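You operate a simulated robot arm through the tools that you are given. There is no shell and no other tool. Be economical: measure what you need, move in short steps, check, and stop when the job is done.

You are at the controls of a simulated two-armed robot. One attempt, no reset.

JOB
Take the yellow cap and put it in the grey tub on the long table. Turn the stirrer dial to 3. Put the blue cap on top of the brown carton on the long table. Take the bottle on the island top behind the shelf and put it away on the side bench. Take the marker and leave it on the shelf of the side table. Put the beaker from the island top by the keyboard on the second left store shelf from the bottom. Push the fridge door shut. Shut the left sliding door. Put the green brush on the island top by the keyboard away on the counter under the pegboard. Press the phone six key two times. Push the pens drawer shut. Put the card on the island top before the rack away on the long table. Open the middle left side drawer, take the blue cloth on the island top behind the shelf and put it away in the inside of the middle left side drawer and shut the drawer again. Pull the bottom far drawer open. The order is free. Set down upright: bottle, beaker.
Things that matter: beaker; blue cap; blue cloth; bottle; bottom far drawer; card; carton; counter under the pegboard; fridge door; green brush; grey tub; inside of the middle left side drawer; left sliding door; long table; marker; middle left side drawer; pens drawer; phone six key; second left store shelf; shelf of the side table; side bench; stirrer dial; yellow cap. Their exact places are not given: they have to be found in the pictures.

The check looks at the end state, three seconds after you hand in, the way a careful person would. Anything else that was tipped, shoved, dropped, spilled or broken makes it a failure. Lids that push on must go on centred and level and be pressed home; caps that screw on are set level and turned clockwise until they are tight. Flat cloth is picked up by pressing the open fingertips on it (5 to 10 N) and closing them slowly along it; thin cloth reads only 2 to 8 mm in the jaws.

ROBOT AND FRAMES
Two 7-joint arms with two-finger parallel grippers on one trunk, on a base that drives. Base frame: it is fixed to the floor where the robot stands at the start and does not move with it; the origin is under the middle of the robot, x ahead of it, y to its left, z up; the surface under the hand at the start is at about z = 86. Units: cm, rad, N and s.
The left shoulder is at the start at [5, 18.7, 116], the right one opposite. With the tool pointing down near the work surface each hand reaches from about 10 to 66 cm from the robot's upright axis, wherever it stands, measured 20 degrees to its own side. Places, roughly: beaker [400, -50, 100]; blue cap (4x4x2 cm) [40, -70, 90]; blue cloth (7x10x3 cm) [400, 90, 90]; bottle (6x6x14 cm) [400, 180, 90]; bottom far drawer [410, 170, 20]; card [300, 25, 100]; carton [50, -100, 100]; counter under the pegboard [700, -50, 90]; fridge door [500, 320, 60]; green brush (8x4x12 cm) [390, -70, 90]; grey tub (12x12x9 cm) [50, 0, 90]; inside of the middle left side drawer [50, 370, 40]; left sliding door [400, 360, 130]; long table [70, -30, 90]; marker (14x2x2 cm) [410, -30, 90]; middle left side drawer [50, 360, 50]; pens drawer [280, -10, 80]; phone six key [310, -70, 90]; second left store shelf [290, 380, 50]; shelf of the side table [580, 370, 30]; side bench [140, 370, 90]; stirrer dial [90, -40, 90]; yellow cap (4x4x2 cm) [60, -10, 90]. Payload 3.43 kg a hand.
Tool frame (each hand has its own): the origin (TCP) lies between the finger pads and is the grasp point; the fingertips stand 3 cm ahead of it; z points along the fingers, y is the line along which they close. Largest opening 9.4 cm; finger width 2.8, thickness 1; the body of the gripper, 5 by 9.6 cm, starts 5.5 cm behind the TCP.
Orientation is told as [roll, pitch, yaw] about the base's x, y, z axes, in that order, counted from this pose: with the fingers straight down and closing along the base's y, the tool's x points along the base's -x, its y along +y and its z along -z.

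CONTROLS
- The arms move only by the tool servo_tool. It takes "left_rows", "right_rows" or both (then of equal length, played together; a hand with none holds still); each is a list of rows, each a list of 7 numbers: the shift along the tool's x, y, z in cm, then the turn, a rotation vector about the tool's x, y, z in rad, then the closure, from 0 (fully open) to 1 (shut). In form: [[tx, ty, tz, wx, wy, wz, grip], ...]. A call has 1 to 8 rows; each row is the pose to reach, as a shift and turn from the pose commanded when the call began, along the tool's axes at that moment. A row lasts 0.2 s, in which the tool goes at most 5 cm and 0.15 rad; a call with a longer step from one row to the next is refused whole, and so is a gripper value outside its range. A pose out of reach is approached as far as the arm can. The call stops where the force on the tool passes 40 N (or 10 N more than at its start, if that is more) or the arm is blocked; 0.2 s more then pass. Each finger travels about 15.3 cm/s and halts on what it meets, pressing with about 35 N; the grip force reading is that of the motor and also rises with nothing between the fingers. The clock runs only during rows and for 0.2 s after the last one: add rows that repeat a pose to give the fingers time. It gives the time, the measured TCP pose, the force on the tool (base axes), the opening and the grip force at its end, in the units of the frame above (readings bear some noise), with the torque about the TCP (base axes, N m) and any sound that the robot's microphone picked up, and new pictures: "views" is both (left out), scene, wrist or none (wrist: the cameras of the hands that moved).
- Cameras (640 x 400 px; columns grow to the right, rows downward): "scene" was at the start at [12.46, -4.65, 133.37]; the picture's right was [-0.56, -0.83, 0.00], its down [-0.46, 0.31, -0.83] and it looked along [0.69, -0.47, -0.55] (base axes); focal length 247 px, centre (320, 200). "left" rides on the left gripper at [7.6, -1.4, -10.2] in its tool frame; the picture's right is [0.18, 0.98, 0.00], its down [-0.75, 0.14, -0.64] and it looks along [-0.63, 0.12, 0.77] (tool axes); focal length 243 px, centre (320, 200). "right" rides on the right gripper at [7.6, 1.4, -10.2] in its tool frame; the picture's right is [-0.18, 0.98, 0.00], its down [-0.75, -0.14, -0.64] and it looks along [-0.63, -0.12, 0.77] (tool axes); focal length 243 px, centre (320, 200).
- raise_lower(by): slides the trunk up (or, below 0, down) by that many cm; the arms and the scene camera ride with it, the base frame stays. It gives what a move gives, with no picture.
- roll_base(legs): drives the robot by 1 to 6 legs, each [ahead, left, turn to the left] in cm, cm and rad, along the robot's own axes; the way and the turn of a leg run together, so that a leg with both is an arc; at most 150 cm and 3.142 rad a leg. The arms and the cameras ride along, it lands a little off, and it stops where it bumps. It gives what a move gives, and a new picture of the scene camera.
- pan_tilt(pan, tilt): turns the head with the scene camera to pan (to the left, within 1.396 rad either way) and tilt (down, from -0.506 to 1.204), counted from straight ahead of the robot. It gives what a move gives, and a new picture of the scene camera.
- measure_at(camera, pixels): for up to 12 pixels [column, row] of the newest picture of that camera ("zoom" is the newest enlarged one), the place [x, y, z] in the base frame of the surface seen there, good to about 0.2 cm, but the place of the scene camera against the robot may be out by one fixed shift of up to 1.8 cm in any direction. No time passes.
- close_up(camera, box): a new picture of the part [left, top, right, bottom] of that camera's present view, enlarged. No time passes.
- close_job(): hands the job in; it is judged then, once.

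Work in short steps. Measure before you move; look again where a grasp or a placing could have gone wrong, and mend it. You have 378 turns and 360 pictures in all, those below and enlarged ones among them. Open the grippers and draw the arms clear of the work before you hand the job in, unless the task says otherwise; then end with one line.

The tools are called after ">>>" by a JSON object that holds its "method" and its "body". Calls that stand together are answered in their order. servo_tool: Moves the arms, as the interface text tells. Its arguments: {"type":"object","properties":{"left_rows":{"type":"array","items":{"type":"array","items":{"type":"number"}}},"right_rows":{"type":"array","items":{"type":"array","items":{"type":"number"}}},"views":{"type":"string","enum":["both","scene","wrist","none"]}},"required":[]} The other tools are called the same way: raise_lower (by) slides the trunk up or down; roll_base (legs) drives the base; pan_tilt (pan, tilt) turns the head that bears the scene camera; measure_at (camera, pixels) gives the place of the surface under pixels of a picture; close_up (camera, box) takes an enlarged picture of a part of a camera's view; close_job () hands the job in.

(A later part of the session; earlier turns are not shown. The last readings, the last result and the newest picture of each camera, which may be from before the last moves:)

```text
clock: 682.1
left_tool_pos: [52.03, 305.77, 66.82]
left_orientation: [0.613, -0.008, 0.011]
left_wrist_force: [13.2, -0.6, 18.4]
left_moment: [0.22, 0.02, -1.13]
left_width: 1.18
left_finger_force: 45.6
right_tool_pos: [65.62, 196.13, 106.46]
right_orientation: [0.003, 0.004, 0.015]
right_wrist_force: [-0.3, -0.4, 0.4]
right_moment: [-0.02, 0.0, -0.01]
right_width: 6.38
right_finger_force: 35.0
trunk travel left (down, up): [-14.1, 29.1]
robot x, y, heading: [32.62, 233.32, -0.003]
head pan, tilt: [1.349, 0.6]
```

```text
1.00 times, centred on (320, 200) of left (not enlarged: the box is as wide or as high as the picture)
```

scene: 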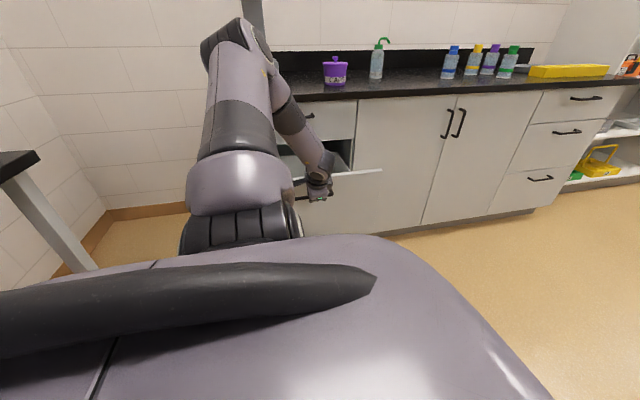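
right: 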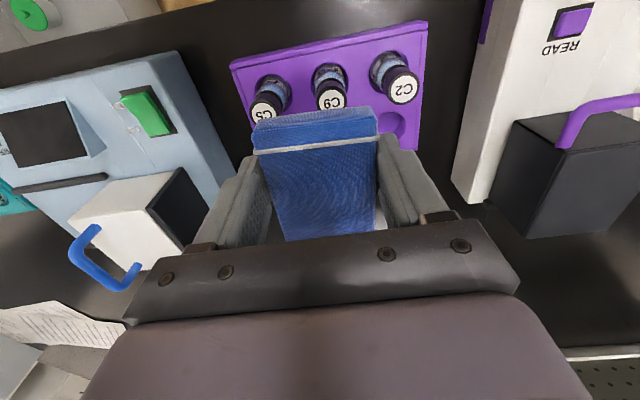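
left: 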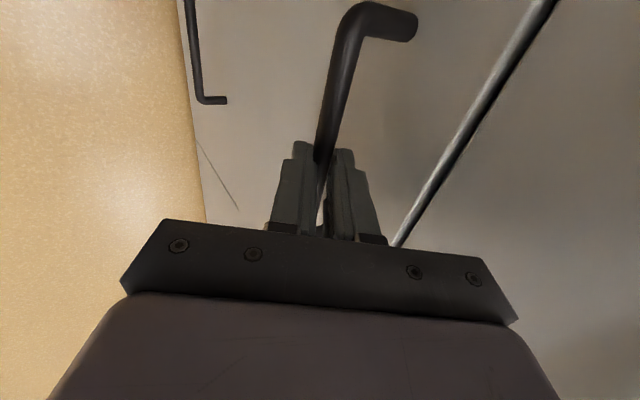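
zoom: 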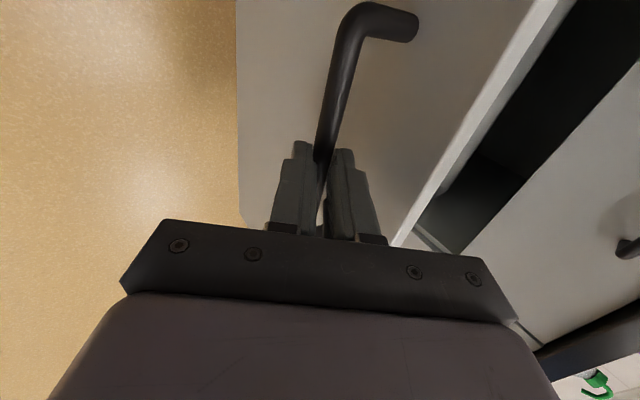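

The drawer is open 30 cm. I release, lift the hand clear, and move back.

>>> {"method": "servo_tool", "body": {"left_rows": [[0, 0, 0, 0, 0, 0, 0.8], [0, 0, 0, 0, 0, 0, 0.61], [0, 0, 0, 0, 0, 0, 0.6], [0, 2, -3, 0, 0, 0, 0.6], [0, 4.5, -6.6, 0, 0, 0, 0.6]], "views": "wrist"}}

>>> {"method": "roll_base", "body": {"legs": [[0, -25, 0]]}}

>>> {"method": "servo_tool", "body": {"left_rows": [[-2.5, -3, -3, 0.1, 0, 0, 0.6], [-5, -6, -6, 0.2, 0, 0, 0.6], [-7.5, -9, -9, 0.3, 0, 0, 0.6], [-10, -12, -12, 0.4, 0, 0, 0.6], [-12.5, -15, -15, 0.5, 0, 0, 0.6], [-15, -18, -18, 0.6, 0, 0, 0.6]], "views": "none"}}

>>> {"method": "roll_base", "body": {"legs": [[0, 0, 1.571]]}}

>>> {"method": "pan_tilt", "body": {"pan": 0.0, "tilt": 0.7}}

```text
clock: 683.4
left_tool_pos: [51.92, 305.88, 74.49]
left_orientation: [0.614, -0.007, 0.012]
left_wrist_force: [0.0, 0.3, 0.3]
left_moment: [0.02, 0.0, 0.04]
left_width: 3.74
left_finger_force: 0.1
right_tool_pos: [65.58, 196.23, 106.28]
right_orientation: [0.003, -0.001, 0.014]
right_wrist_force: [0.3, 0.2, -0.3]
right_moment: [-0.01, 0.04, -0.01]
right_width: 6.4
right_finger_force: 35.0
trunk travel left (down, up): [-14.1, 29.1]
robot x, y, heading: [32.74, 233.38, 0.007]
head pan, tilt: [1.349, 0.6]
```

left: 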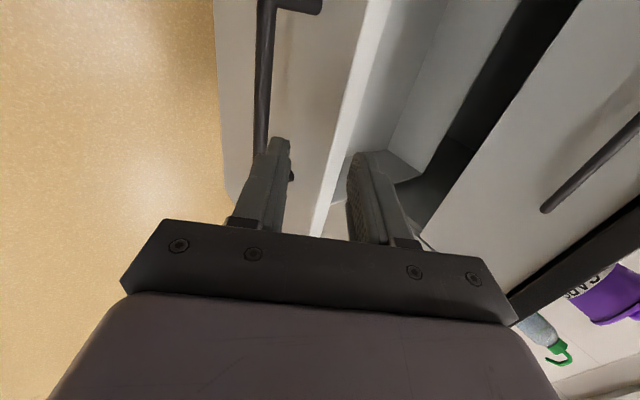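

```text
clock: 686.1
left_tool_pos: [51.88, 281.46, 74.58]
left_orientation: [0.612, -0.007, 0.011]
left_wrist_force: [0.1, 0.5, 0.4]
left_moment: [-0.03, 0.05, -0.02]
left_width: 3.77
left_finger_force: 0.0
right_tool_pos: [65.59, 171.8, 106.36]
right_orientation: [0.002, -0.001, 0.014]
right_wrist_force: [-0.8, -1.0, -0.4]
right_moment: [0.03, 0.01, 0.01]
right_width: 6.38
right_finger_force: 35.5
trunk travel left (down, up): [-14.1, 29.1]
robot x, y, heading: [32.4, 208.61, 0.007]
head pan, tilt: [1.349, 0.6]
```

scene: 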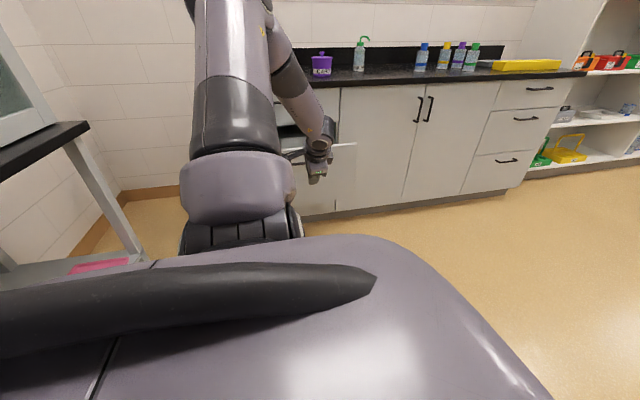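

```text
clock: 687.5
left_tool_pos: [66.88, 256.74, 78.75]
left_orientation: [0.011, -0.005, 0.014]
left_wrist_force: [0.4, 0.8, 0.6]
left_moment: [-0.02, 0.02, -0.02]
left_width: 3.74
left_finger_force: 0.0
left hand out of reach, approached as far as the arm can: row 2, 3
right_tool_pos: [65.64, 171.83, 106.45]
right_orientation: [0.002, 0.002, 0.013]
right_wrist_force: [0.7, 0.8, -0.1]
right_moment: [0.03, 0.0, -0.04]
right_width: 6.39
right_finger_force: 35.0
trunk travel left (down, up): [-14.1, 29.1]
robot x, y, heading: [32.39, 208.86, 0.002]
head pan, tilt: [1.349, 0.6]
```

```text
clock: 691.3
left_tool_pos: [-11.15, 248.11, 79.06]
left_orientation: [-0.008, -0.028, 1.477]
left_wrist_force: [1.7, 0.1, 1.1]
left_moment: [0.01, 0.2, 0.05]
left_width: 3.78
left_finger_force: 0.2
right_tool_pos: [72.53, 238.52, 106.44]
right_orientation: [0.001, 0.002, 1.49]
right_wrist_force: [-0.1, -0.1, -0.4]
right_moment: [0.02, -0.02, 0.01]
right_width: 6.37
right_finger_force: 34.6
trunk travel left (down, up): [-14.1, 29.1]
robot x, y, heading: [33.07, 209.35, 1.483]
head pan, tilt: [1.349, 0.6]
stopped in leg 1: the force on the tool passed its limit at 72 N (the readings are from after the stop); the commanded pose is now the measured one
```

scene: 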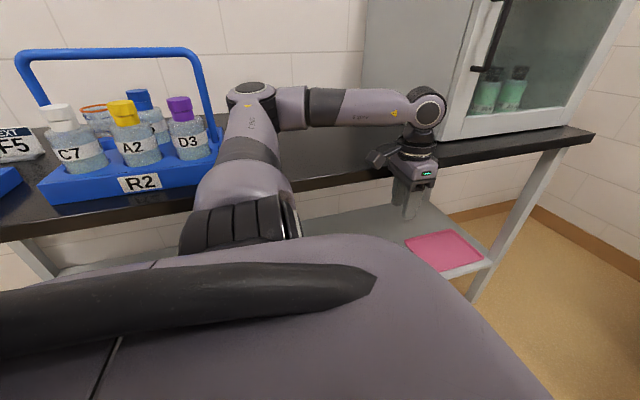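

```text
clock: 692.8
left_tool_pos: [-11.25, 247.99, 78.97]
left_orientation: [-0.005, -0.027, 1.476]
left_wrist_force: [5.9, 0.0, 2.1]
left_moment: [-0.03, 0.4, 0.13]
left_width: 3.78
left_finger_force: 0.0
right_tool_pos: [72.47, 238.57, 106.35]
right_orientation: [0.001, -0.001, 1.492]
right_wrist_force: [0.1, 0.3, -0.2]
right_moment: [0.02, 0.01, -0.03]
right_width: 6.38
right_finger_force: 34.7
trunk travel left (down, up): [-14.1, 29.1]
robot x, y, heading: [32.76, 208.44, 1.479]
head pan, tilt: [0.0, 0.7]
```

scene: 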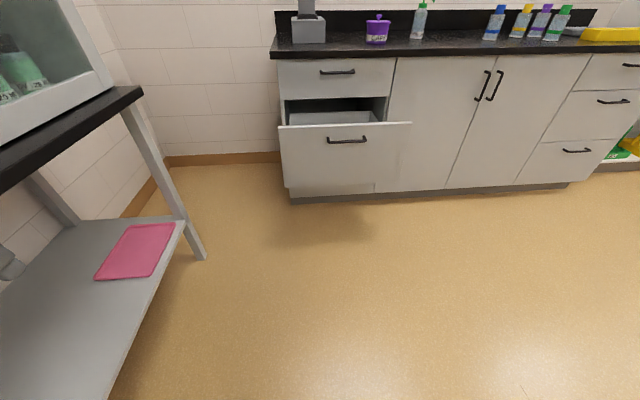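

The left hand bumped the side table's edge while I was turning. I move away to the right and check that the table and its things are undisturbed.

>>> {"method": "roll_base", "body": {"legs": [[0, -18, 0]]}}

>>> {"method": "pan_tilt", "body": {"pan": 1.0, "tilt": 0.5}}

>>> {"method": "measure_at", "body": {"camera": "scene", "pixels": [[320, 300], [200, 300], [500, 200], [420, 230]]}}

```text
clock: 695.0
left_tool_pos: [6.51, 246.46, 79.02]
left_orientation: [-0.007, -0.028, 1.477]
left_wrist_force: [0.4, -0.4, -0.4]
left_moment: [0.0, 0.04, -0.02]
left_width: 3.75
left_finger_force: 0.2
right_tool_pos: [90.28, 236.92, 106.49]
right_orientation: [0.0, -0.001, 1.492]
right_wrist_force: [0.1, 0.6, 0.1]
right_moment: [-0.04, -0.01, 0.01]
right_width: 6.39
right_finger_force: 35.2
trunk travel left (down, up): [-14.1, 29.1]
robot x, y, heading: [50.22, 207.55, 1.485]
head pan, tilt: [0.0, 0.7]
```

scene: 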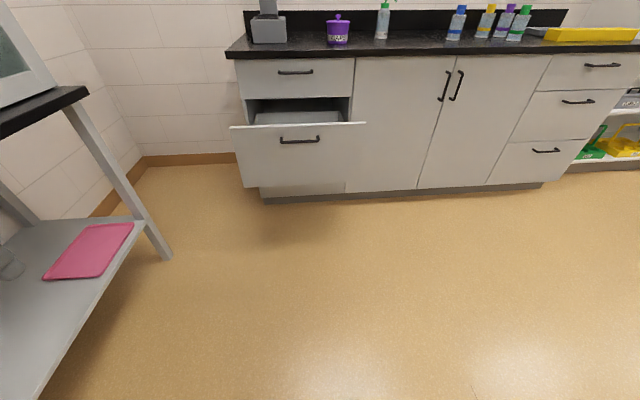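

```text
clock: 696.3
left_tool_pos: [6.51, 246.48, 79.02]
left_orientation: [-0.006, -0.026, 1.477]
left_wrist_force: [-0.4, -0.2, 0.0]
left_moment: [-0.01, -0.02, -0.01]
left_width: 3.77
left_finger_force: 0.0
right_tool_pos: [90.19, 236.87, 106.52]
right_orientation: [-0.001, 0.001, 1.492]
right_wrist_force: [-0.1, -0.4, -0.7]
right_moment: [-0.01, 0.04, -0.05]
right_width: 6.38
right_finger_force: 35.0
trunk travel left (down, up): [-14.1, 29.1]
robot x, y, heading: [50.07, 207.42, 1.481]
head pan, tilt: [1.0, 0.499]
```

scene: 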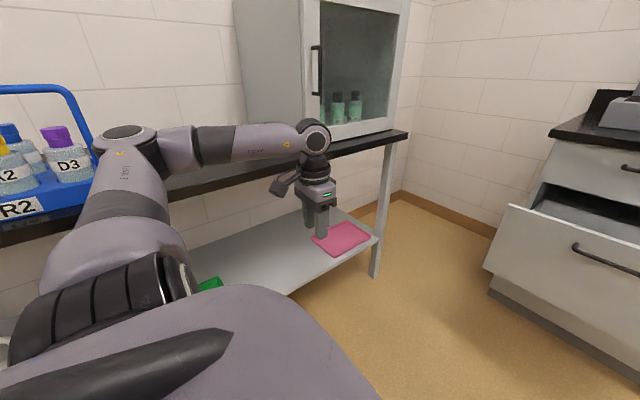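

```text
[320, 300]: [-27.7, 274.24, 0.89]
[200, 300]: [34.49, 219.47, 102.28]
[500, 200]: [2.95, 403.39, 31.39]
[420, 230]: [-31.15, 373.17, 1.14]
```

>>> {"method": "measure_at", "body": {"camera": "scene", "pixels": [[400, 137], [340, 152], [375, 270], [370, 237], [180, 190], [220, 182]]}}

```text
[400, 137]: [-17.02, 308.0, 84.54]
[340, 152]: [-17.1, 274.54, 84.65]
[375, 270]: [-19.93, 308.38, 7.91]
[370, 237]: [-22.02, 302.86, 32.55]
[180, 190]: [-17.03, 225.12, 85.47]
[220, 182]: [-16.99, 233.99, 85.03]
```

The side table is exactly where it was (edge x=−17.0). Now I turn the cloth hand 90° so its camera bracket won't meet the drawer front, and straighten the heading.

>>> {"method": "roll_base", "body": {"legs": [[0, 0, 0.09]]}}

>>> {"method": "servo_tool", "body": {"right_rows": [[0, 0, 0, 0, 0, 0.15, 0.7], [0, 0, 0, 0, 0, 0.3, 0.7], [0, 0, 0, 0, 0, 0.45, 0.7], [0, 0, 0, 0, 0, 0.6, 0.7], [0, 0, 0, 0, 0, 0.75, 0.7], [0, 0, 0, 0, 0, 0.9, 0.7], [0, 0, 0, 0, 0, 1.05, 0.7], [0, 0, 0, 0, 0, 1.2, 0.7]], "views": "none"}}

>>> {"method": "servo_tool", "body": {"right_rows": [[0, 0, 0, 0, 0, 0.15, 0.7], [0, 0, 0, 0, 0, 0.28, 0.7]], "views": "none"}}

>>> {"method": "pan_tilt", "body": {"pan": 0.0, "tilt": 0.7}}

```text
clock: 697.2
left_tool_pos: [3.19, 242.47, 78.93]
left_orientation: [-0.008, -0.026, 1.565]
left_wrist_force: [0.6, -0.3, 0.3]
left_moment: [-0.01, 0.01, 0.01]
left_width: 3.73
left_finger_force: 0.1
right_tool_pos: [87.49, 240.22, 106.48]
right_orientation: [0.0, 0.0, 1.58]
right_wrist_force: [0.0, -1.3, -1.2]
right_moment: [-0.02, -0.01, 0.02]
right_width: 6.38
right_finger_force: 34.9
trunk travel left (down, up): [-14.1, 29.1]
robot x, y, heading: [50.53, 207.59, 1.572]
head pan, tilt: [1.0, 0.499]
```

scene: 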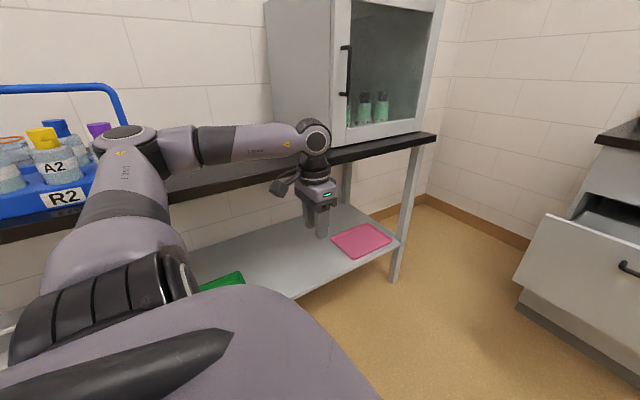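

```text
clock: 699.0
left_tool_pos: [3.11, 242.39, 79.0]
left_orientation: [-0.008, -0.026, 1.565]
left_wrist_force: [-1.1, 0.0, 0.4]
left_moment: [0.04, 0.04, -0.01]
left_width: 3.74
left_finger_force: 0.1
right_tool_pos: [87.47, 240.41, 106.51]
right_orientation: [0.0, -0.001, 0.378]
right_wrist_force: [-0.4, -0.3, 0.1]
right_moment: [0.01, 0.01, -0.01]
right_width: 6.37
right_finger_force: 35.3
trunk travel left (down, up): [-14.1, 29.1]
robot x, y, heading: [49.99, 207.23, 1.57]
head pan, tilt: [1.0, 0.499]
```

```text
clock: 699.6
left_tool_pos: [3.23, 242.48, 78.92]
left_orientation: [-0.007, -0.026, 1.565]
left_wrist_force: [-0.5, 0.8, 0.6]
left_moment: [-0.02, 0.02, 0.01]
left_width: 3.77
left_finger_force: 0.0
right_tool_pos: [87.49, 240.4, 106.37]
right_orientation: [0.0, 0.0, 0.097]
right_wrist_force: [0.1, 0.7, 0.4]
right_moment: [0.0, 0.03, 0.02]
right_width: 6.37
right_finger_force: 34.7
trunk travel left (down, up): [-14.1, 29.1]
robot x, y, heading: [50.3, 207.21, 1.57]
head pan, tilt: [1.0, 0.499]
```

```text
clock: 700.9
left_tool_pos: [3.25, 242.45, 78.86]
left_orientation: [-0.008, -0.026, 1.566]
left_wrist_force: [0.0, -1.0, -0.5]
left_moment: [-0.02, 0.0, 0.0]
left_width: 3.75
left_finger_force: 0.1
right_tool_pos: [87.4, 240.29, 106.48]
right_orientation: [0.001, 0.001, 0.101]
right_wrist_force: [0.2, -0.5, -1.3]
right_moment: [0.0, 0.01, 0.0]
right_width: 6.37
right_finger_force: 34.8
trunk travel left (down, up): [-14.1, 29.1]
robot x, y, heading: [50.25, 207.51, 1.573]
head pan, tilt: [0.0, 0.7]
```

scene: 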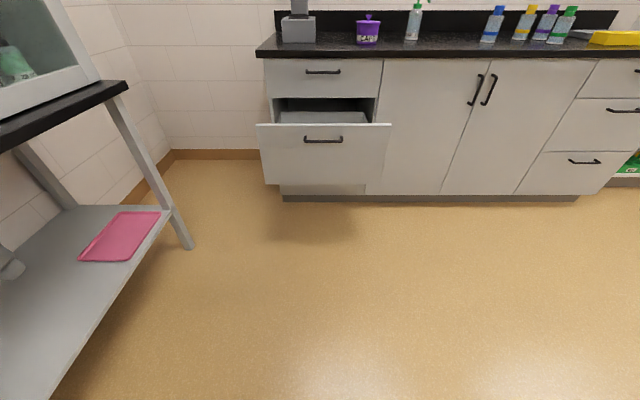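

I bring both hands inward, so I can drive close to the drawer without nearing the side table.

>>> {"method": "servo_tool", "body": {"left_rows": [[0, -4, -2, 0, 0.005, 0, 0.6], [0, -8, -4, 0, 0.01, 0, 0.6], [0, -12, -6, 0, 0.015, 0, 0.6], [0, -16, -8, 0, 0.02, 0, 0.6], [0, -20, -10, 0, 0.025, 0, 0.6]], "right_rows": [[2.4, 0.2, 0, 0, 0, 0, 0.7], [4.8, 0.5, 0, 0, 0, 0, 0.7], [7.2, 0.7, 0, 0, 0, 0, 0.7], [9.6, 1, 0, 0, 0, 0, 0.7], [12, 1.2, 0, 0, 0, 0, 0.7]], "views": "none"}}

>>> {"method": "roll_base", "body": {"legs": [[52, 22, 0]]}}

>>> {"method": "close_up", "body": {"camera": "right", "box": [0, 0, 640, 400]}}

```text
clock: 702.1
left_tool_pos: [23.4, 241.98, 88.92]
left_orientation: [-0.007, 0.001, 1.564]
left_wrist_force: [-0.2, 0.1, -0.6]
left_moment: [-0.04, 0.02, -0.02]
left_width: 3.78
left_finger_force: 0.2
right_tool_pos: [75.43, 240.54, 106.36]
right_orientation: [0.001, 0.0, 0.101]
right_wrist_force: [0.5, -0.4, 0.6]
right_moment: [0.0, 0.01, 0.02]
right_width: 6.38
right_finger_force: 34.8
trunk travel left (down, up): [-14.1, 29.1]
robot x, y, heading: [50.29, 206.96, 1.573]
head pan, tilt: [0.0, 0.7]
```

```text
clock: 704.8
left_tool_pos: [4.45, 286.01, 89.78]
left_orientation: [-0.001, -0.022, 1.572]
left_wrist_force: [-1.1, -0.5, 0.9]
left_moment: [0.02, 0.01, -0.01]
left_width: 3.77
left_finger_force: 0.1
right_tool_pos: [56.83, 284.71, 106.41]
right_orientation: [0.007, 0.007, 0.106]
right_wrist_force: [-0.8, 1.1, -0.8]
right_moment: [-0.02, 0.05, 0.0]
right_width: 6.37
right_finger_force: 35.3
trunk travel left (down, up): [-14.1, 29.1]
robot x, y, heading: [31.13, 251.88, 1.573]
head pan, tilt: [0.0, 0.7]
stopped in leg 1: the robot was blocked; the commanded pose is now the measured one
```

scene: 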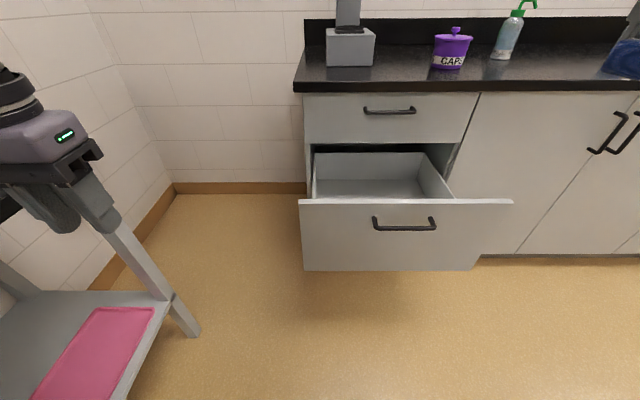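

```text
1.00 times, centred on (320, 200) of right (not enlarged: the box is as wide or as high as the picture)
```

zoom: 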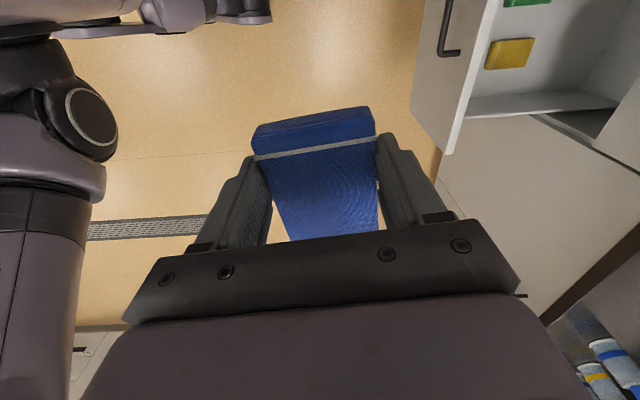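

Blocked again: probably the left elbow near the cabinet on the side table. A cleaner way is to have the drawer on my right side. I back off and check the side table's cabinet.

>>> {"method": "roll_base", "body": {"legs": [[-10, -25, 0]]}}

>>> {"method": "pan_tilt", "body": {"pan": 1.0, "tilt": 0.4}}

>>> {"method": "measure_at", "body": {"camera": "scene", "pixels": [[300, 60], [340, 80], [280, 80], [400, 100], [420, 60]]}}

```text
clock: 707.6
left_tool_pos: [28.63, 276.36, 89.32]
left_orientation: [-0.011, -0.01, 1.567]
left_wrist_force: [0.3, -0.1, 0.3]
left_moment: [0.02, -0.03, 0.02]
left_width: 3.77
left_finger_force: 0.1
right_tool_pos: [80.89, 274.98, 106.41]
right_orientation: [0.001, -0.001, 0.103]
right_wrist_force: [0.1, 0.1, -1.0]
right_moment: [-0.02, 0.02, 0.04]
right_width: 6.37
right_finger_force: 35.0
trunk travel left (down, up): [-14.1, 29.1]
robot x, y, heading: [55.51, 242.01, 1.571]
head pan, tilt: [0.0, 0.7]
```

scene: 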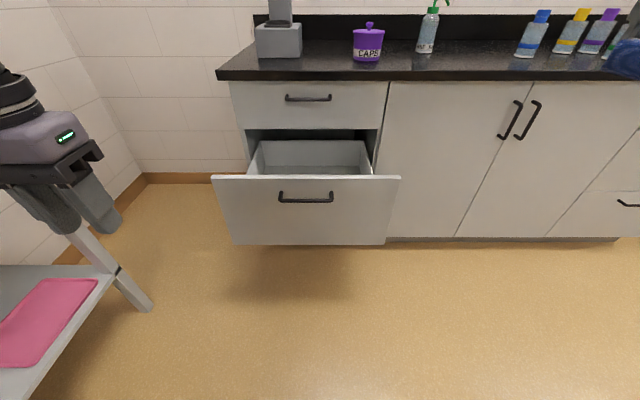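

```text
clock: 708.9
left_tool_pos: [28.54, 276.42, 89.3]
left_orientation: [-0.01, -0.009, 1.568]
left_wrist_force: [-0.8, -0.5, 0.0]
left_moment: [-0.01, 0.02, 0.01]
left_width: 3.74
left_finger_force: 0.2
right_tool_pos: [80.73, 274.98, 106.37]
right_orientation: [0.0, -0.001, 0.102]
right_wrist_force: [-0.3, 0.4, 0.1]
right_moment: [0.01, 0.02, 0.02]
right_width: 6.36
right_finger_force: 35.0
trunk travel left (down, up): [-14.1, 29.1]
robot x, y, heading: [55.63, 241.94, 1.576]
head pan, tilt: [1.0, 0.4]
```

scene: 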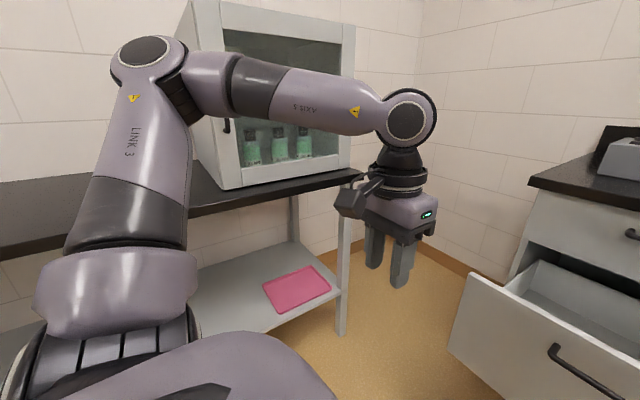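

```text
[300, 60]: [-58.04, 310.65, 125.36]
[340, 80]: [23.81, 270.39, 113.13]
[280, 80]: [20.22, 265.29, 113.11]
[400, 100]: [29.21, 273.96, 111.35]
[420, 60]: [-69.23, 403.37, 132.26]
```

I measure the elbow and the cabinet's face to see whether they touched.

>>> {"method": "measure_at", "body": {"camera": "scene", "pixels": [[140, 45], [120, 60], [150, 75], [240, 150], [345, 130], [230, 185], [345, 163], [228, 30], [350, 40]]}}

```text
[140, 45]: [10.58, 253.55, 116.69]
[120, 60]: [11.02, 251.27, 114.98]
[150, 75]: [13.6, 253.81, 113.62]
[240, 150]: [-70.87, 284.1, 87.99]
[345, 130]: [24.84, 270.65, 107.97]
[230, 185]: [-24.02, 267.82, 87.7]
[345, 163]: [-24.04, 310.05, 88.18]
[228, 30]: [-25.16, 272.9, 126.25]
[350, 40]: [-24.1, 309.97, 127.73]
```

The cabinet face is still exactly square (x=−24.0), so no harm. I turn the cloth hand back to normal yaw, then turn the robot so the drawer is on its right.

>>> {"method": "servo_tool", "body": {"right_rows": [[0, 0, 0, 0, 0, -0.15, 0.7], [0, 0, 0, 0, 0, -0.3, 0.7], [0, 0, 0, 0, 0, -0.45, 0.7], [0, 0, 0, 0, 0, -0.6, 0.7], [0, 0, 0, 0, 0, -0.75, 0.7], [0, 0, 0, 0, 0, -0.9, 0.7], [0, 0, 0, 0, 0, -1.05, 0.7], [0, 0, 0, 0, 0, -1.2, 0.7]], "views": "none"}}

>>> {"method": "servo_tool", "body": {"right_rows": [[0, 0, 0, 0, 0, -0.14, 0.7], [0, 0, 0, 0, 0, -0.26, 0.7]], "views": "none"}}

>>> {"method": "roll_base", "body": {"legs": [[-10, -25, 0], [0, 0, 1.567]]}}

>>> {"method": "servo_tool", "body": {"right_rows": [[2, -3.5, 0, 0, 0, 0, 0.7], [4, -7, 0, 0, 0, 0, 0.7], [6.5, -10.5, 0, 0, 0, 0, 0.7], [9, -14, 0, 0, 0, 0, 0.7], [12, -17.5, 0, 0, 0, 0, 0.7], [15, -21, 0, 0, 0, 0, 0.7], [18, -24.5, 0, 0, 0, 0, 0.7], [20, -28, 0, 0, 0, 0, 0.7]], "views": "none"}}

```text
clock: 710.6
left_tool_pos: [28.53, 276.48, 89.36]
left_orientation: [-0.007, -0.011, 1.569]
left_wrist_force: [-0.4, 0.2, 0.1]
left_moment: [-0.03, -0.04, 0.01]
left_width: 3.75
left_finger_force: 0.1
right_tool_pos: [80.63, 275.04, 106.47]
right_orientation: [-0.002, 0.001, 1.306]
right_wrist_force: [-0.3, 0.2, -0.2]
right_moment: [0.04, -0.02, 0.01]
right_width: 6.37
right_finger_force: 34.2
trunk travel left (down, up): [-14.1, 29.1]
robot x, y, heading: [55.96, 241.94, 1.576]
head pan, tilt: [1.0, 0.4]
```

```text
clock: 711.2
left_tool_pos: [28.53, 276.44, 89.18]
left_orientation: [-0.008, -0.009, 1.569]
left_wrist_force: [0.4, -0.1, 0.5]
left_moment: [-0.04, 0.03, -0.01]
left_width: 3.75
left_finger_force: 0.1
right_tool_pos: [80.73, 274.96, 106.26]
right_orientation: [-0.001, 0.002, 1.568]
right_wrist_force: [0.2, 0.1, -0.6]
right_moment: [0.0, 0.0, -0.02]
right_width: 6.36
right_finger_force: 34.9
trunk travel left (down, up): [-14.1, 29.1]
robot x, y, heading: [55.63, 242.1, 1.567]
head pan, tilt: [1.0, 0.4]
```

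```text
clock: 717.9
left_tool_pos: [46.27, 205.11, 89.3]
left_orientation: [-0.01, -0.012, 3.129]
left_wrist_force: [-0.6, -0.8, 0.5]
left_moment: [0.02, -0.01, 0.03]
left_width: 3.75
left_finger_force: 0.1
right_tool_pos: [48.25, 257.19, 106.36]
right_orientation: [0.0, 0.002, 3.122]
right_wrist_force: [0.9, -0.8, -1.0]
right_moment: [0.02, -0.01, 0.02]
right_width: 6.37
right_finger_force: 34.9
trunk travel left (down, up): [-14.1, 29.1]
robot x, y, heading: [81.04, 231.89, 3.129]
head pan, tilt: [1.0, 0.4]
```

scene: 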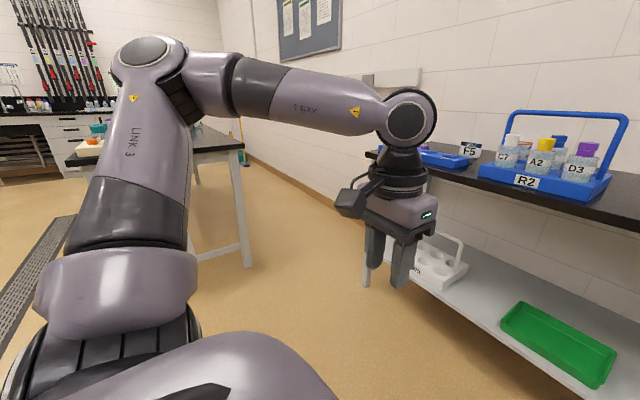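

```text
clock: 719.7
left_tool_pos: [46.26, 205.11, 89.26]
left_orientation: [-0.011, -0.012, 3.128]
left_wrist_force: [0.2, 0.4, 0.8]
left_moment: [-0.02, 0.0, -0.01]
left_width: 3.76
left_finger_force: 0.1
right_tool_pos: [63.97, 277.53, 102.38]
right_orientation: [0.001, -0.001, 3.122]
right_wrist_force: [-0.3, 0.6, -0.7]
right_moment: [-0.02, 0.01, -0.04]
right_width: 6.39
right_finger_force: 34.9
right hand out of reach, approached as far as the arm can: row 6, 7, 8
trunk travel left (down, up): [-14.1, 29.1]
robot x, y, heading: [81.21, 232.08, 3.135]
head pan, tilt: [1.0, 0.4]
```

I raise the trunk 6 cm and drive so the cloth hand comes over the open drawer.

>>> {"method": "raise_lower", "body": {"by": 6}}

>>> {"method": "roll_base", "body": {"legs": [[11, -34, 0]]}}

>>> {"method": "servo_tool", "body": {"right_rows": [[0, 0, 3, 0, 0, 0, 0.7], [0, 0, 6, 0, 0, 0, 0.7]], "views": "wrist"}}

>>> {"method": "pan_tilt", "body": {"pan": -1.3, "tilt": 0.7}}

```text
clock: 720.7
left_tool_pos: [46.19, 205.04, 95.3]
left_orientation: [-0.011, -0.011, 3.129]
left_wrist_force: [0.0, -0.2, 0.1]
left_moment: [-0.01, -0.03, -0.01]
left_width: 3.76
left_finger_force: 0.1
right_tool_pos: [64.15, 277.51, 108.3]
right_orientation: [0.001, 0.001, 3.12]
right_wrist_force: [0.2, 0.0, -1.5]
right_moment: [0.02, -0.03, -0.03]
right_width: 6.35
right_finger_force: 34.9
trunk travel left (down, up): [-20.1, 23.1]
robot x, y, heading: [81.17, 231.96, 3.136]
head pan, tilt: [1.0, 0.4]
```

```text
clock: 724.3
left_tool_pos: [35.58, 239.3, 95.27]
left_orientation: [-0.009, -0.013, 3.136]
left_wrist_force: [-1.2, 0.4, -0.8]
left_moment: [0.0, 0.0, 0.0]
left_width: 3.77
left_finger_force: 0.0
right_tool_pos: [53.11, 312.0, 108.31]
right_orientation: [-0.001, 0.0, 3.127]
right_wrist_force: [0.2, -0.1, -0.4]
right_moment: [0.0, -0.03, 0.01]
right_width: 6.35
right_finger_force: 34.9
trunk travel left (down, up): [-20.1, 23.1]
robot x, y, heading: [70.15, 266.43, 3.137]
head pan, tilt: [1.0, 0.4]
```

scene: 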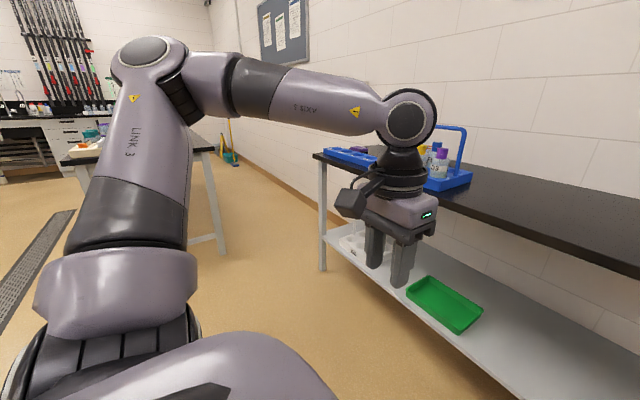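

```text
clock: 724.9
left_tool_pos: [35.65, 239.39, 95.12]
left_orientation: [-0.009, -0.011, 3.133]
left_wrist_force: [0.8, 0.2, -0.4]
left_moment: [0.0, -0.04, 0.0]
left_width: 3.77
left_finger_force: 0.1
right_tool_pos: [53.2, 311.9, 102.35]
right_orientation: [0.0, 0.0, 3.126]
right_wrist_force: [-0.4, -1.5, 0.2]
right_moment: [-0.01, 0.01, 0.02]
right_width: 6.35
right_finger_force: 35.0
trunk travel left (down, up): [-20.1, 23.1]
robot x, y, heading: [70.28, 266.09, 3.136]
head pan, tilt: [1.0, 0.4]
```

right: 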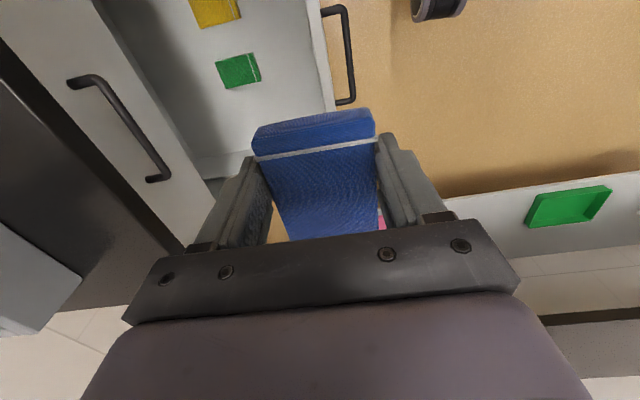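

```text
clock: 727.0
left_tool_pos: [35.67, 239.37, 95.22]
left_orientation: [-0.011, -0.01, 3.135]
left_wrist_force: [1.0, 0.2, -0.4]
left_moment: [0.03, 0.02, 0.01]
left_width: 3.76
left_finger_force: 0.0
right_tool_pos: [53.09, 311.76, 102.29]
right_orientation: [-0.001, -0.001, 3.125]
right_wrist_force: [-0.4, 0.1, 0.2]
right_moment: [-0.01, -0.03, 0.0]
right_width: 6.38
right_finger_force: 35.4
trunk travel left (down, up): [-20.1, 23.1]
robot x, y, heading: [70.13, 266.01, 3.137]
head pan, tilt: [-1.3, 0.7]
```

scene: 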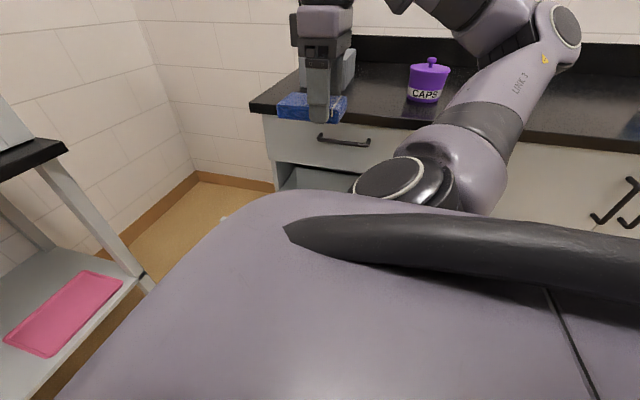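

The wrist camera sees the drawer's inside, with a green and a yellow pad. I measure floor, walls and free area.

>>> {"method": "measure_at", "body": {"camera": "right", "pixels": [[238, 70], [215, 12], [175, 100], [285, 60], [200, 165], [320, 60], [222, 130], [345, 70], [220, 88], [258, 60]]}}

```text
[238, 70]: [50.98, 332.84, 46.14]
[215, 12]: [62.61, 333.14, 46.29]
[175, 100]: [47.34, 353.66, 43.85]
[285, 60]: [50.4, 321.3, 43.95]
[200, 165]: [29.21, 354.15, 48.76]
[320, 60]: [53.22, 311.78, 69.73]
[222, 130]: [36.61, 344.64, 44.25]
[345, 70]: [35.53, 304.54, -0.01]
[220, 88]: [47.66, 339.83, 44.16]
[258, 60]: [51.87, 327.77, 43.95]
```

Floor z=44, front panel top 69.7; free strip at y 314–327. I position for TCP [50,320.8] and descend.

>>> {"method": "roll_base", "body": {"legs": [[3, -5, 0]]}}

>>> {"method": "servo_tool", "body": {"right_rows": [[0, -2, 4, 0, 0, 0, 0.7], [0, -4, 8, 0, 0, 0, 0.7], [0, -4, 12.5, 0, 0, 0, 0.7], [0, -4, 17, 0, 0, 0, 0.7], [0, -4, 21.5, 0, 0, 0, 0.7], [0, -4, 24, 0, 0, 0, 0.7]], "views": "both"}}

```text
clock: 728.1
left_tool_pos: [32.69, 244.35, 95.3]
left_orientation: [-0.008, -0.01, 3.136]
left_wrist_force: [-0.2, -0.2, -0.3]
left_moment: [-0.03, -0.02, 0.01]
left_width: 3.72
left_finger_force: 0.1
right_tool_pos: [50.12, 316.78, 102.39]
right_orientation: [0.001, -0.002, 3.125]
right_wrist_force: [0.2, -0.4, -0.8]
right_moment: [-0.01, -0.02, 0.01]
right_width: 6.37
right_finger_force: 35.3
trunk travel left (down, up): [-20.1, 23.1]
robot x, y, heading: [67.66, 271.16, 3.14]
head pan, tilt: [-1.3, 0.7]
```

scene: 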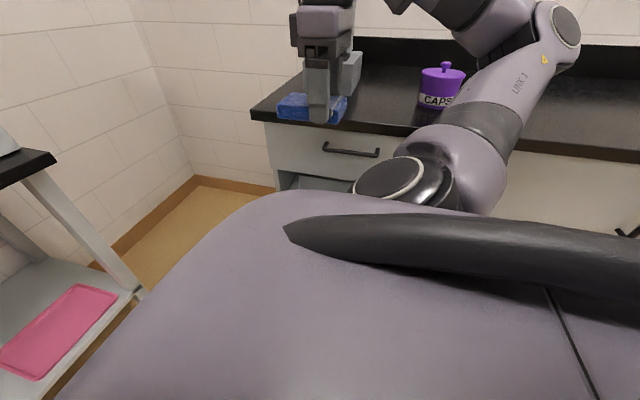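

```text
clock: 729.5
left_tool_pos: [32.69, 244.37, 95.27]
left_orientation: [-0.007, -0.012, 3.135]
left_wrist_force: [0.0, 0.1, 0.3]
left_moment: [-0.02, 0.0, 0.01]
left_width: 3.77
left_finger_force: 0.0
right_tool_pos: [49.4, 320.38, 79.34]
right_orientation: [0.001, 0.0, 3.126]
right_wrist_force: [-0.5, 0.2, -0.3]
right_moment: [0.0, -0.02, 0.0]
right_width: 6.38
right_finger_force: 35.3
right hand out of reach, approached as far as the arm can: row 5, 6
trunk travel left (down, up): [-20.1, 23.1]
robot x, y, heading: [66.91, 271.24, 3.137]
head pan, tilt: [-1.3, 0.7]
```

scene: 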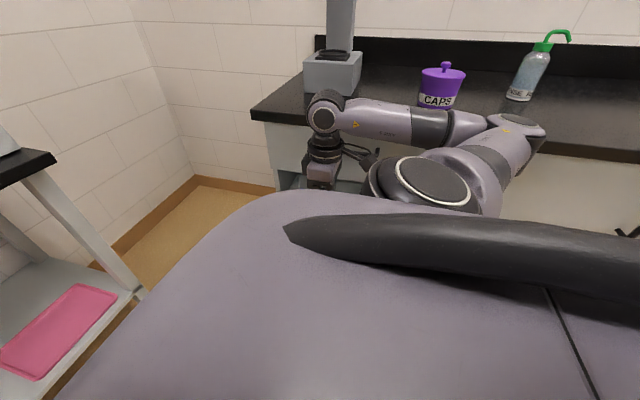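
right: 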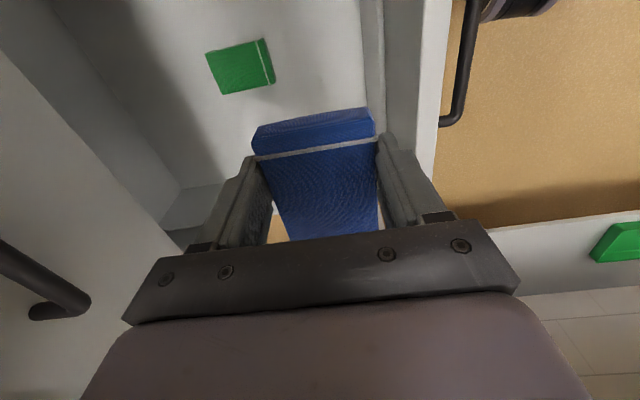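

The arm stops at z 79. I check where the elbow is, before lowering with the trunk.

>>> {"method": "measure_at", "body": {"camera": "scene", "pixels": [[520, 120], [540, 125], [500, 150], [440, 125], [380, 115], [545, 135], [600, 145]]}}

```text
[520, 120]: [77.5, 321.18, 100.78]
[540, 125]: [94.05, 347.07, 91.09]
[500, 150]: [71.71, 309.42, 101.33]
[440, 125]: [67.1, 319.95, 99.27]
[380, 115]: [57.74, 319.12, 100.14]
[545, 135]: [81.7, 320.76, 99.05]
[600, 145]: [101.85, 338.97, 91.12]
```

The elbow is clear of the counter (y≤328). I lower the trunk 19 cm, then continue down with the arm.

>>> {"method": "raise_lower", "body": {"by": -19}}

>>> {"method": "servo_tool", "body": {"right_rows": [[0, 0, 3, 0, 0, 0, 0.7], [0, 0, 6, 0, 0, 0, 0.7], [0, 0, 8.5, 0, 0, 0, 0.7]], "views": "wrist"}}

```text
clock: 731.6
left_tool_pos: [32.78, 244.39, 76.37]
left_orientation: [-0.009, -0.011, 3.134]
left_wrist_force: [-0.6, -0.7, -0.3]
left_moment: [0.01, 0.01, 0.02]
left_width: 3.76
left_finger_force: 0.0
right_tool_pos: [49.4, 320.32, 60.45]
right_orientation: [0.0, 0.0, 3.126]
right_wrist_force: [-0.4, 0.6, -0.5]
right_moment: [0.01, -0.03, 0.02]
right_width: 6.36
right_finger_force: 34.8
trunk travel left (down, up): [-1.1, 42.1]
robot x, y, heading: [67.34, 271.5, 3.135]
head pan, tilt: [-1.3, 0.7]
```

```text
clock: 732.4
left_tool_pos: [32.69, 244.32, 76.27]
left_orientation: [-0.011, -0.01, 3.135]
left_wrist_force: [-0.1, 0.2, -0.3]
left_moment: [-0.03, -0.03, 0.0]
left_width: 3.75
left_finger_force: 0.1
right_tool_pos: [49.43, 320.18, 51.92]
right_orientation: [0.0, 0.001, 3.125]
right_wrist_force: [-0.7, 0.6, -0.4]
right_moment: [0.0, -0.04, -0.02]
right_width: 6.38
right_finger_force: 35.2
trunk travel left (down, up): [-1.1, 42.1]
robot x, y, heading: [67.69, 271.08, 3.139]
head pan, tilt: [-1.3, 0.7]
```

right: 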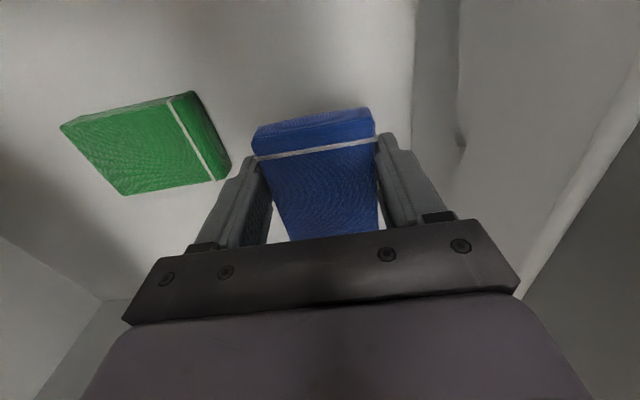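

Inside the drawer, with the pads clear. I lower to z 47.5, release and lift straight out.

>>> {"method": "servo_tool", "body": {"right_rows": [[0, 0, 3, 0, 0, 0, 0.7], [0, 0, 4.3, 0, 0, 0, 0.7], [0, 0, 4.3, 0, 0, 0, 0.4], [0, 0, 4.3, 0, 0, 0, 0.2], [0, 0, 4.3, 0, 0, 0, 0.2], [0, 0, 0, 0, 0, 0, 0.2], [0, 0, -4.5, 0, 0, 0, 0.2], [0, 0, -9, 0, 0, 0, 0.2]], "views": "wrist"}}

```text
clock: 734.2
left_tool_pos: [32.81, 244.27, 76.37]
left_orientation: [-0.011, -0.01, 3.135]
left_wrist_force: [0.7, -1.0, -0.5]
left_moment: [-0.03, 0.0, -0.01]
left_width: 3.76
left_finger_force: 0.1
right_tool_pos: [49.4, 320.26, 60.77]
right_orientation: [0.0, 0.006, 3.13]
right_wrist_force: [-1.1, 0.1, 1.2]
right_moment: [0.03, -0.02, -0.01]
right_width: 7.53
right_finger_force: 0.0
trunk travel left (down, up): [-1.1, 42.1]
robot x, y, heading: [67.67, 270.87, 3.136]
head pan, tilt: [-1.3, 0.7]
```

right: 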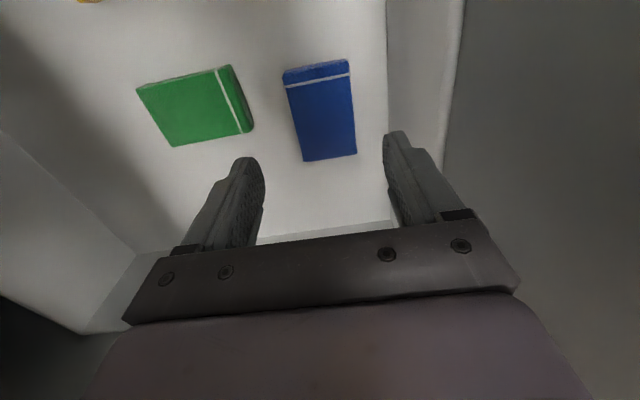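

The blue cloth lies in the drawer. I raise the hand out with the trunk and move away.

>>> {"method": "raise_lower", "body": {"by": 34}}

>>> {"method": "roll_base", "body": {"legs": [[0, 42, 0]]}}

>>> {"method": "servo_tool", "body": {"right_rows": [[0, -2, 0, 0.12, 0, 0, 0.6], [0, -4, 0, 0.24, 0, 0, 1], [0, -6, 0, 0.36, 0, 0, 1], [0, -8, 0, 0.48, 0, 0, 1], [0, -10, 0, 0.6, 0, 0, 1]], "views": "none"}}

>>> {"method": "raise_lower", "body": {"by": -30}}

```text
clock: 737.5
left_tool_pos: [32.59, 244.34, 110.27]
left_orientation: [-0.011, -0.009, 3.136]
left_wrist_force: [-0.3, 0.1, 0.2]
left_moment: [-0.02, -0.02, 0.02]
left_width: 3.74
left_finger_force: 0.1
right_tool_pos: [49.18, 320.2, 94.7]
right_orientation: [0.0, 0.0, 3.127]
right_wrist_force: [-0.3, 0.1, 0.3]
right_moment: [0.0, 0.0, -0.03]
right_width: 7.53
right_finger_force: 0.1
trunk travel left (down, up): [-35.1, 8.1]
robot x, y, heading: [67.28, 271.26, 3.132]
head pan, tilt: [-1.3, 0.7]
```

```text
clock: 741.8
left_tool_pos: [32.22, 202.49, 110.28]
left_orientation: [-0.011, -0.011, 3.13]
left_wrist_force: [0.3, 0.0, 0.2]
left_moment: [-0.02, -0.02, 0.03]
left_width: 3.75
left_finger_force: 0.1
right_tool_pos: [49.22, 278.24, 94.77]
right_orientation: [0.0, 0.001, 3.12]
right_wrist_force: [0.4, -0.7, 0.2]
right_moment: [-0.01, 0.0, -0.01]
right_width: 7.52
right_finger_force: 0.0
trunk travel left (down, up): [-35.1, 8.1]
robot x, y, heading: [67.13, 229.35, 3.132]
head pan, tilt: [-1.3, 0.7]
```

scene: 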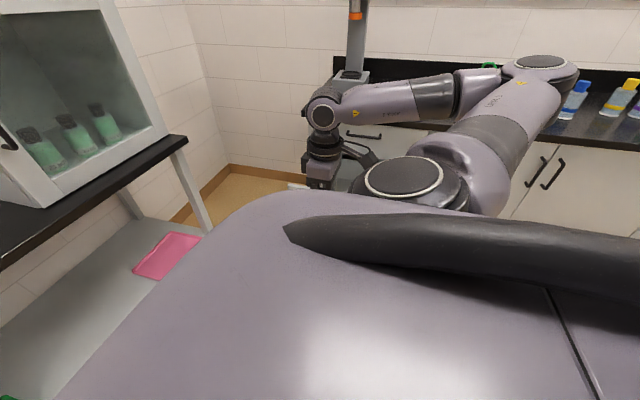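

```text
clock: 743.0
left_tool_pos: [32.07, 202.56, 110.27]
left_orientation: [-0.011, -0.01, 3.128]
left_wrist_force: [-0.3, 0.1, -0.6]
left_moment: [0.01, 0.02, 0.0]
left_width: 3.77
left_finger_force: 0.1
right_tool_pos: [49.37, 288.51, 94.84]
right_orientation: [-0.601, -0.001, 3.122]
right_wrist_force: [-1.2, 0.3, -1.1]
right_moment: [0.01, 0.01, 0.02]
right_width: 0.03
right_finger_force: 33.5
trunk travel left (down, up): [-35.1, 8.1]
robot x, y, heading: [67.02, 228.98, 3.13]
head pan, tilt: [-1.3, 0.7]
```

```text
clock: 746.0
left_tool_pos: [32.2, 202.52, 80.28]
left_orientation: [-0.011, -0.01, 3.127]
left_wrist_force: [-0.1, -0.3, 0.4]
left_moment: [0.0, -0.03, 0.04]
left_width: 3.76
left_finger_force: 0.1
right_tool_pos: [49.52, 288.58, 64.73]
right_orientation: [-0.6, 0.0, 3.121]
right_wrist_force: [-0.2, -0.7, 0.7]
right_moment: [-0.01, -0.02, 0.04]
right_width: 0.01
right_finger_force: 32.7
trunk travel left (down, up): [-5.1, 38.1]
robot x, y, heading: [66.85, 229.33, 3.133]
head pan, tilt: [-1.3, 0.7]
```

I lower the closed fingers to about z 56, below the handle, and stretch outward a bit.

>>> {"method": "servo_tool", "body": {"right_rows": [[0.8, 0, 3.5, 0, 0, 0, 1], [1.6, 0, 7, 0, 0, 0, 1], [2.4, -0.1, 10.4, 0, 0, 0, 1]], "views": "wrist"}}

```text
clock: 746.8
left_tool_pos: [32.15, 202.57, 80.29]
left_orientation: [-0.012, -0.011, 3.128]
left_wrist_force: [0.8, 0.4, 0.0]
left_moment: [0.02, 0.01, 0.0]
left_width: 3.77
left_finger_force: 0.1
right_tool_pos: [51.91, 294.56, 56.44]
right_orientation: [-0.597, 0.0, 3.12]
right_wrist_force: [-0.5, -0.7, 0.9]
right_moment: [0.0, 0.0, 0.02]
right_width: 0.01
right_finger_force: 33.1
trunk travel left (down, up): [-5.1, 38.1]
robot x, y, heading: [66.99, 229.57, 3.132]
head pan, tilt: [-1.3, 0.7]
```

right: 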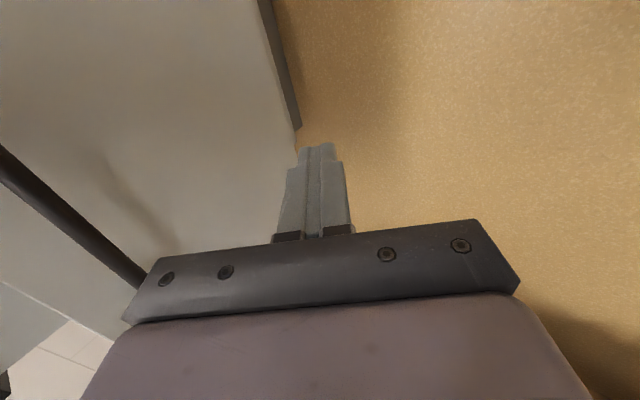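

The hand's body would meet the handle at this tilt. I tilt further to 0.9 rad and go down to z 52.

>>> {"method": "servo_tool", "body": {"right_rows": [[0, 0, 0, 0.1, 0, 0, 1], [0, 0.2, 1.5, 0.2, 0, 0, 1], [0, 0.8, 4.2, 0.3, 0, 0, 1]], "views": "wrist"}}

```text
clock: 747.6
left_tool_pos: [32.3, 202.58, 80.29]
left_orientation: [-0.01, -0.01, 3.128]
left_wrist_force: [-0.3, -0.8, 0.4]
left_moment: [0.0, 0.01, 0.0]
left_width: 3.77
left_finger_force: 0.1
right_tool_pos: [51.91, 296.11, 52.25]
right_orientation: [-0.902, -0.002, 3.121]
right_wrist_force: [0.7, 0.3, 0.0]
right_moment: [-0.02, 0.04, 0.01]
right_width: 0.01
right_finger_force: 32.8
trunk travel left (down, up): [-5.1, 38.1]
robot x, y, heading: [67.02, 228.98, 3.13]
head pan, tilt: [-1.3, 0.7]
```

right: 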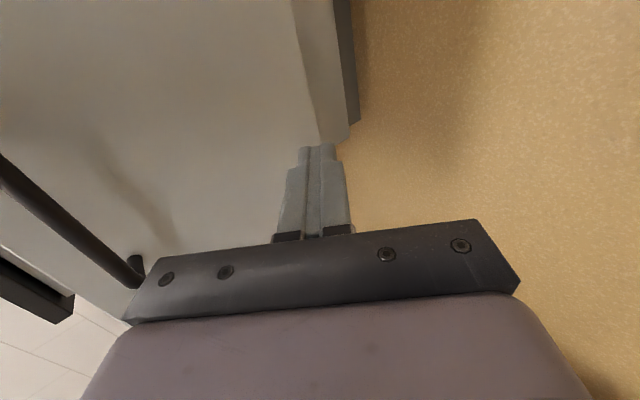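

I measure the panel ahead of the fingertips and the handle.

>>> {"method": "measure_at", "body": {"camera": "right", "pixels": [[310, 135], [280, 130], [325, 125], [345, 100], [60, 220], [138, 275], [340, 135]]}}

```text
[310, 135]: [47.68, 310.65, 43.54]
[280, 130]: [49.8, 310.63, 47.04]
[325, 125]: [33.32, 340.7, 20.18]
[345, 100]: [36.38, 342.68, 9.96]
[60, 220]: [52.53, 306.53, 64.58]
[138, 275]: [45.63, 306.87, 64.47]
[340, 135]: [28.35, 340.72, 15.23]
```

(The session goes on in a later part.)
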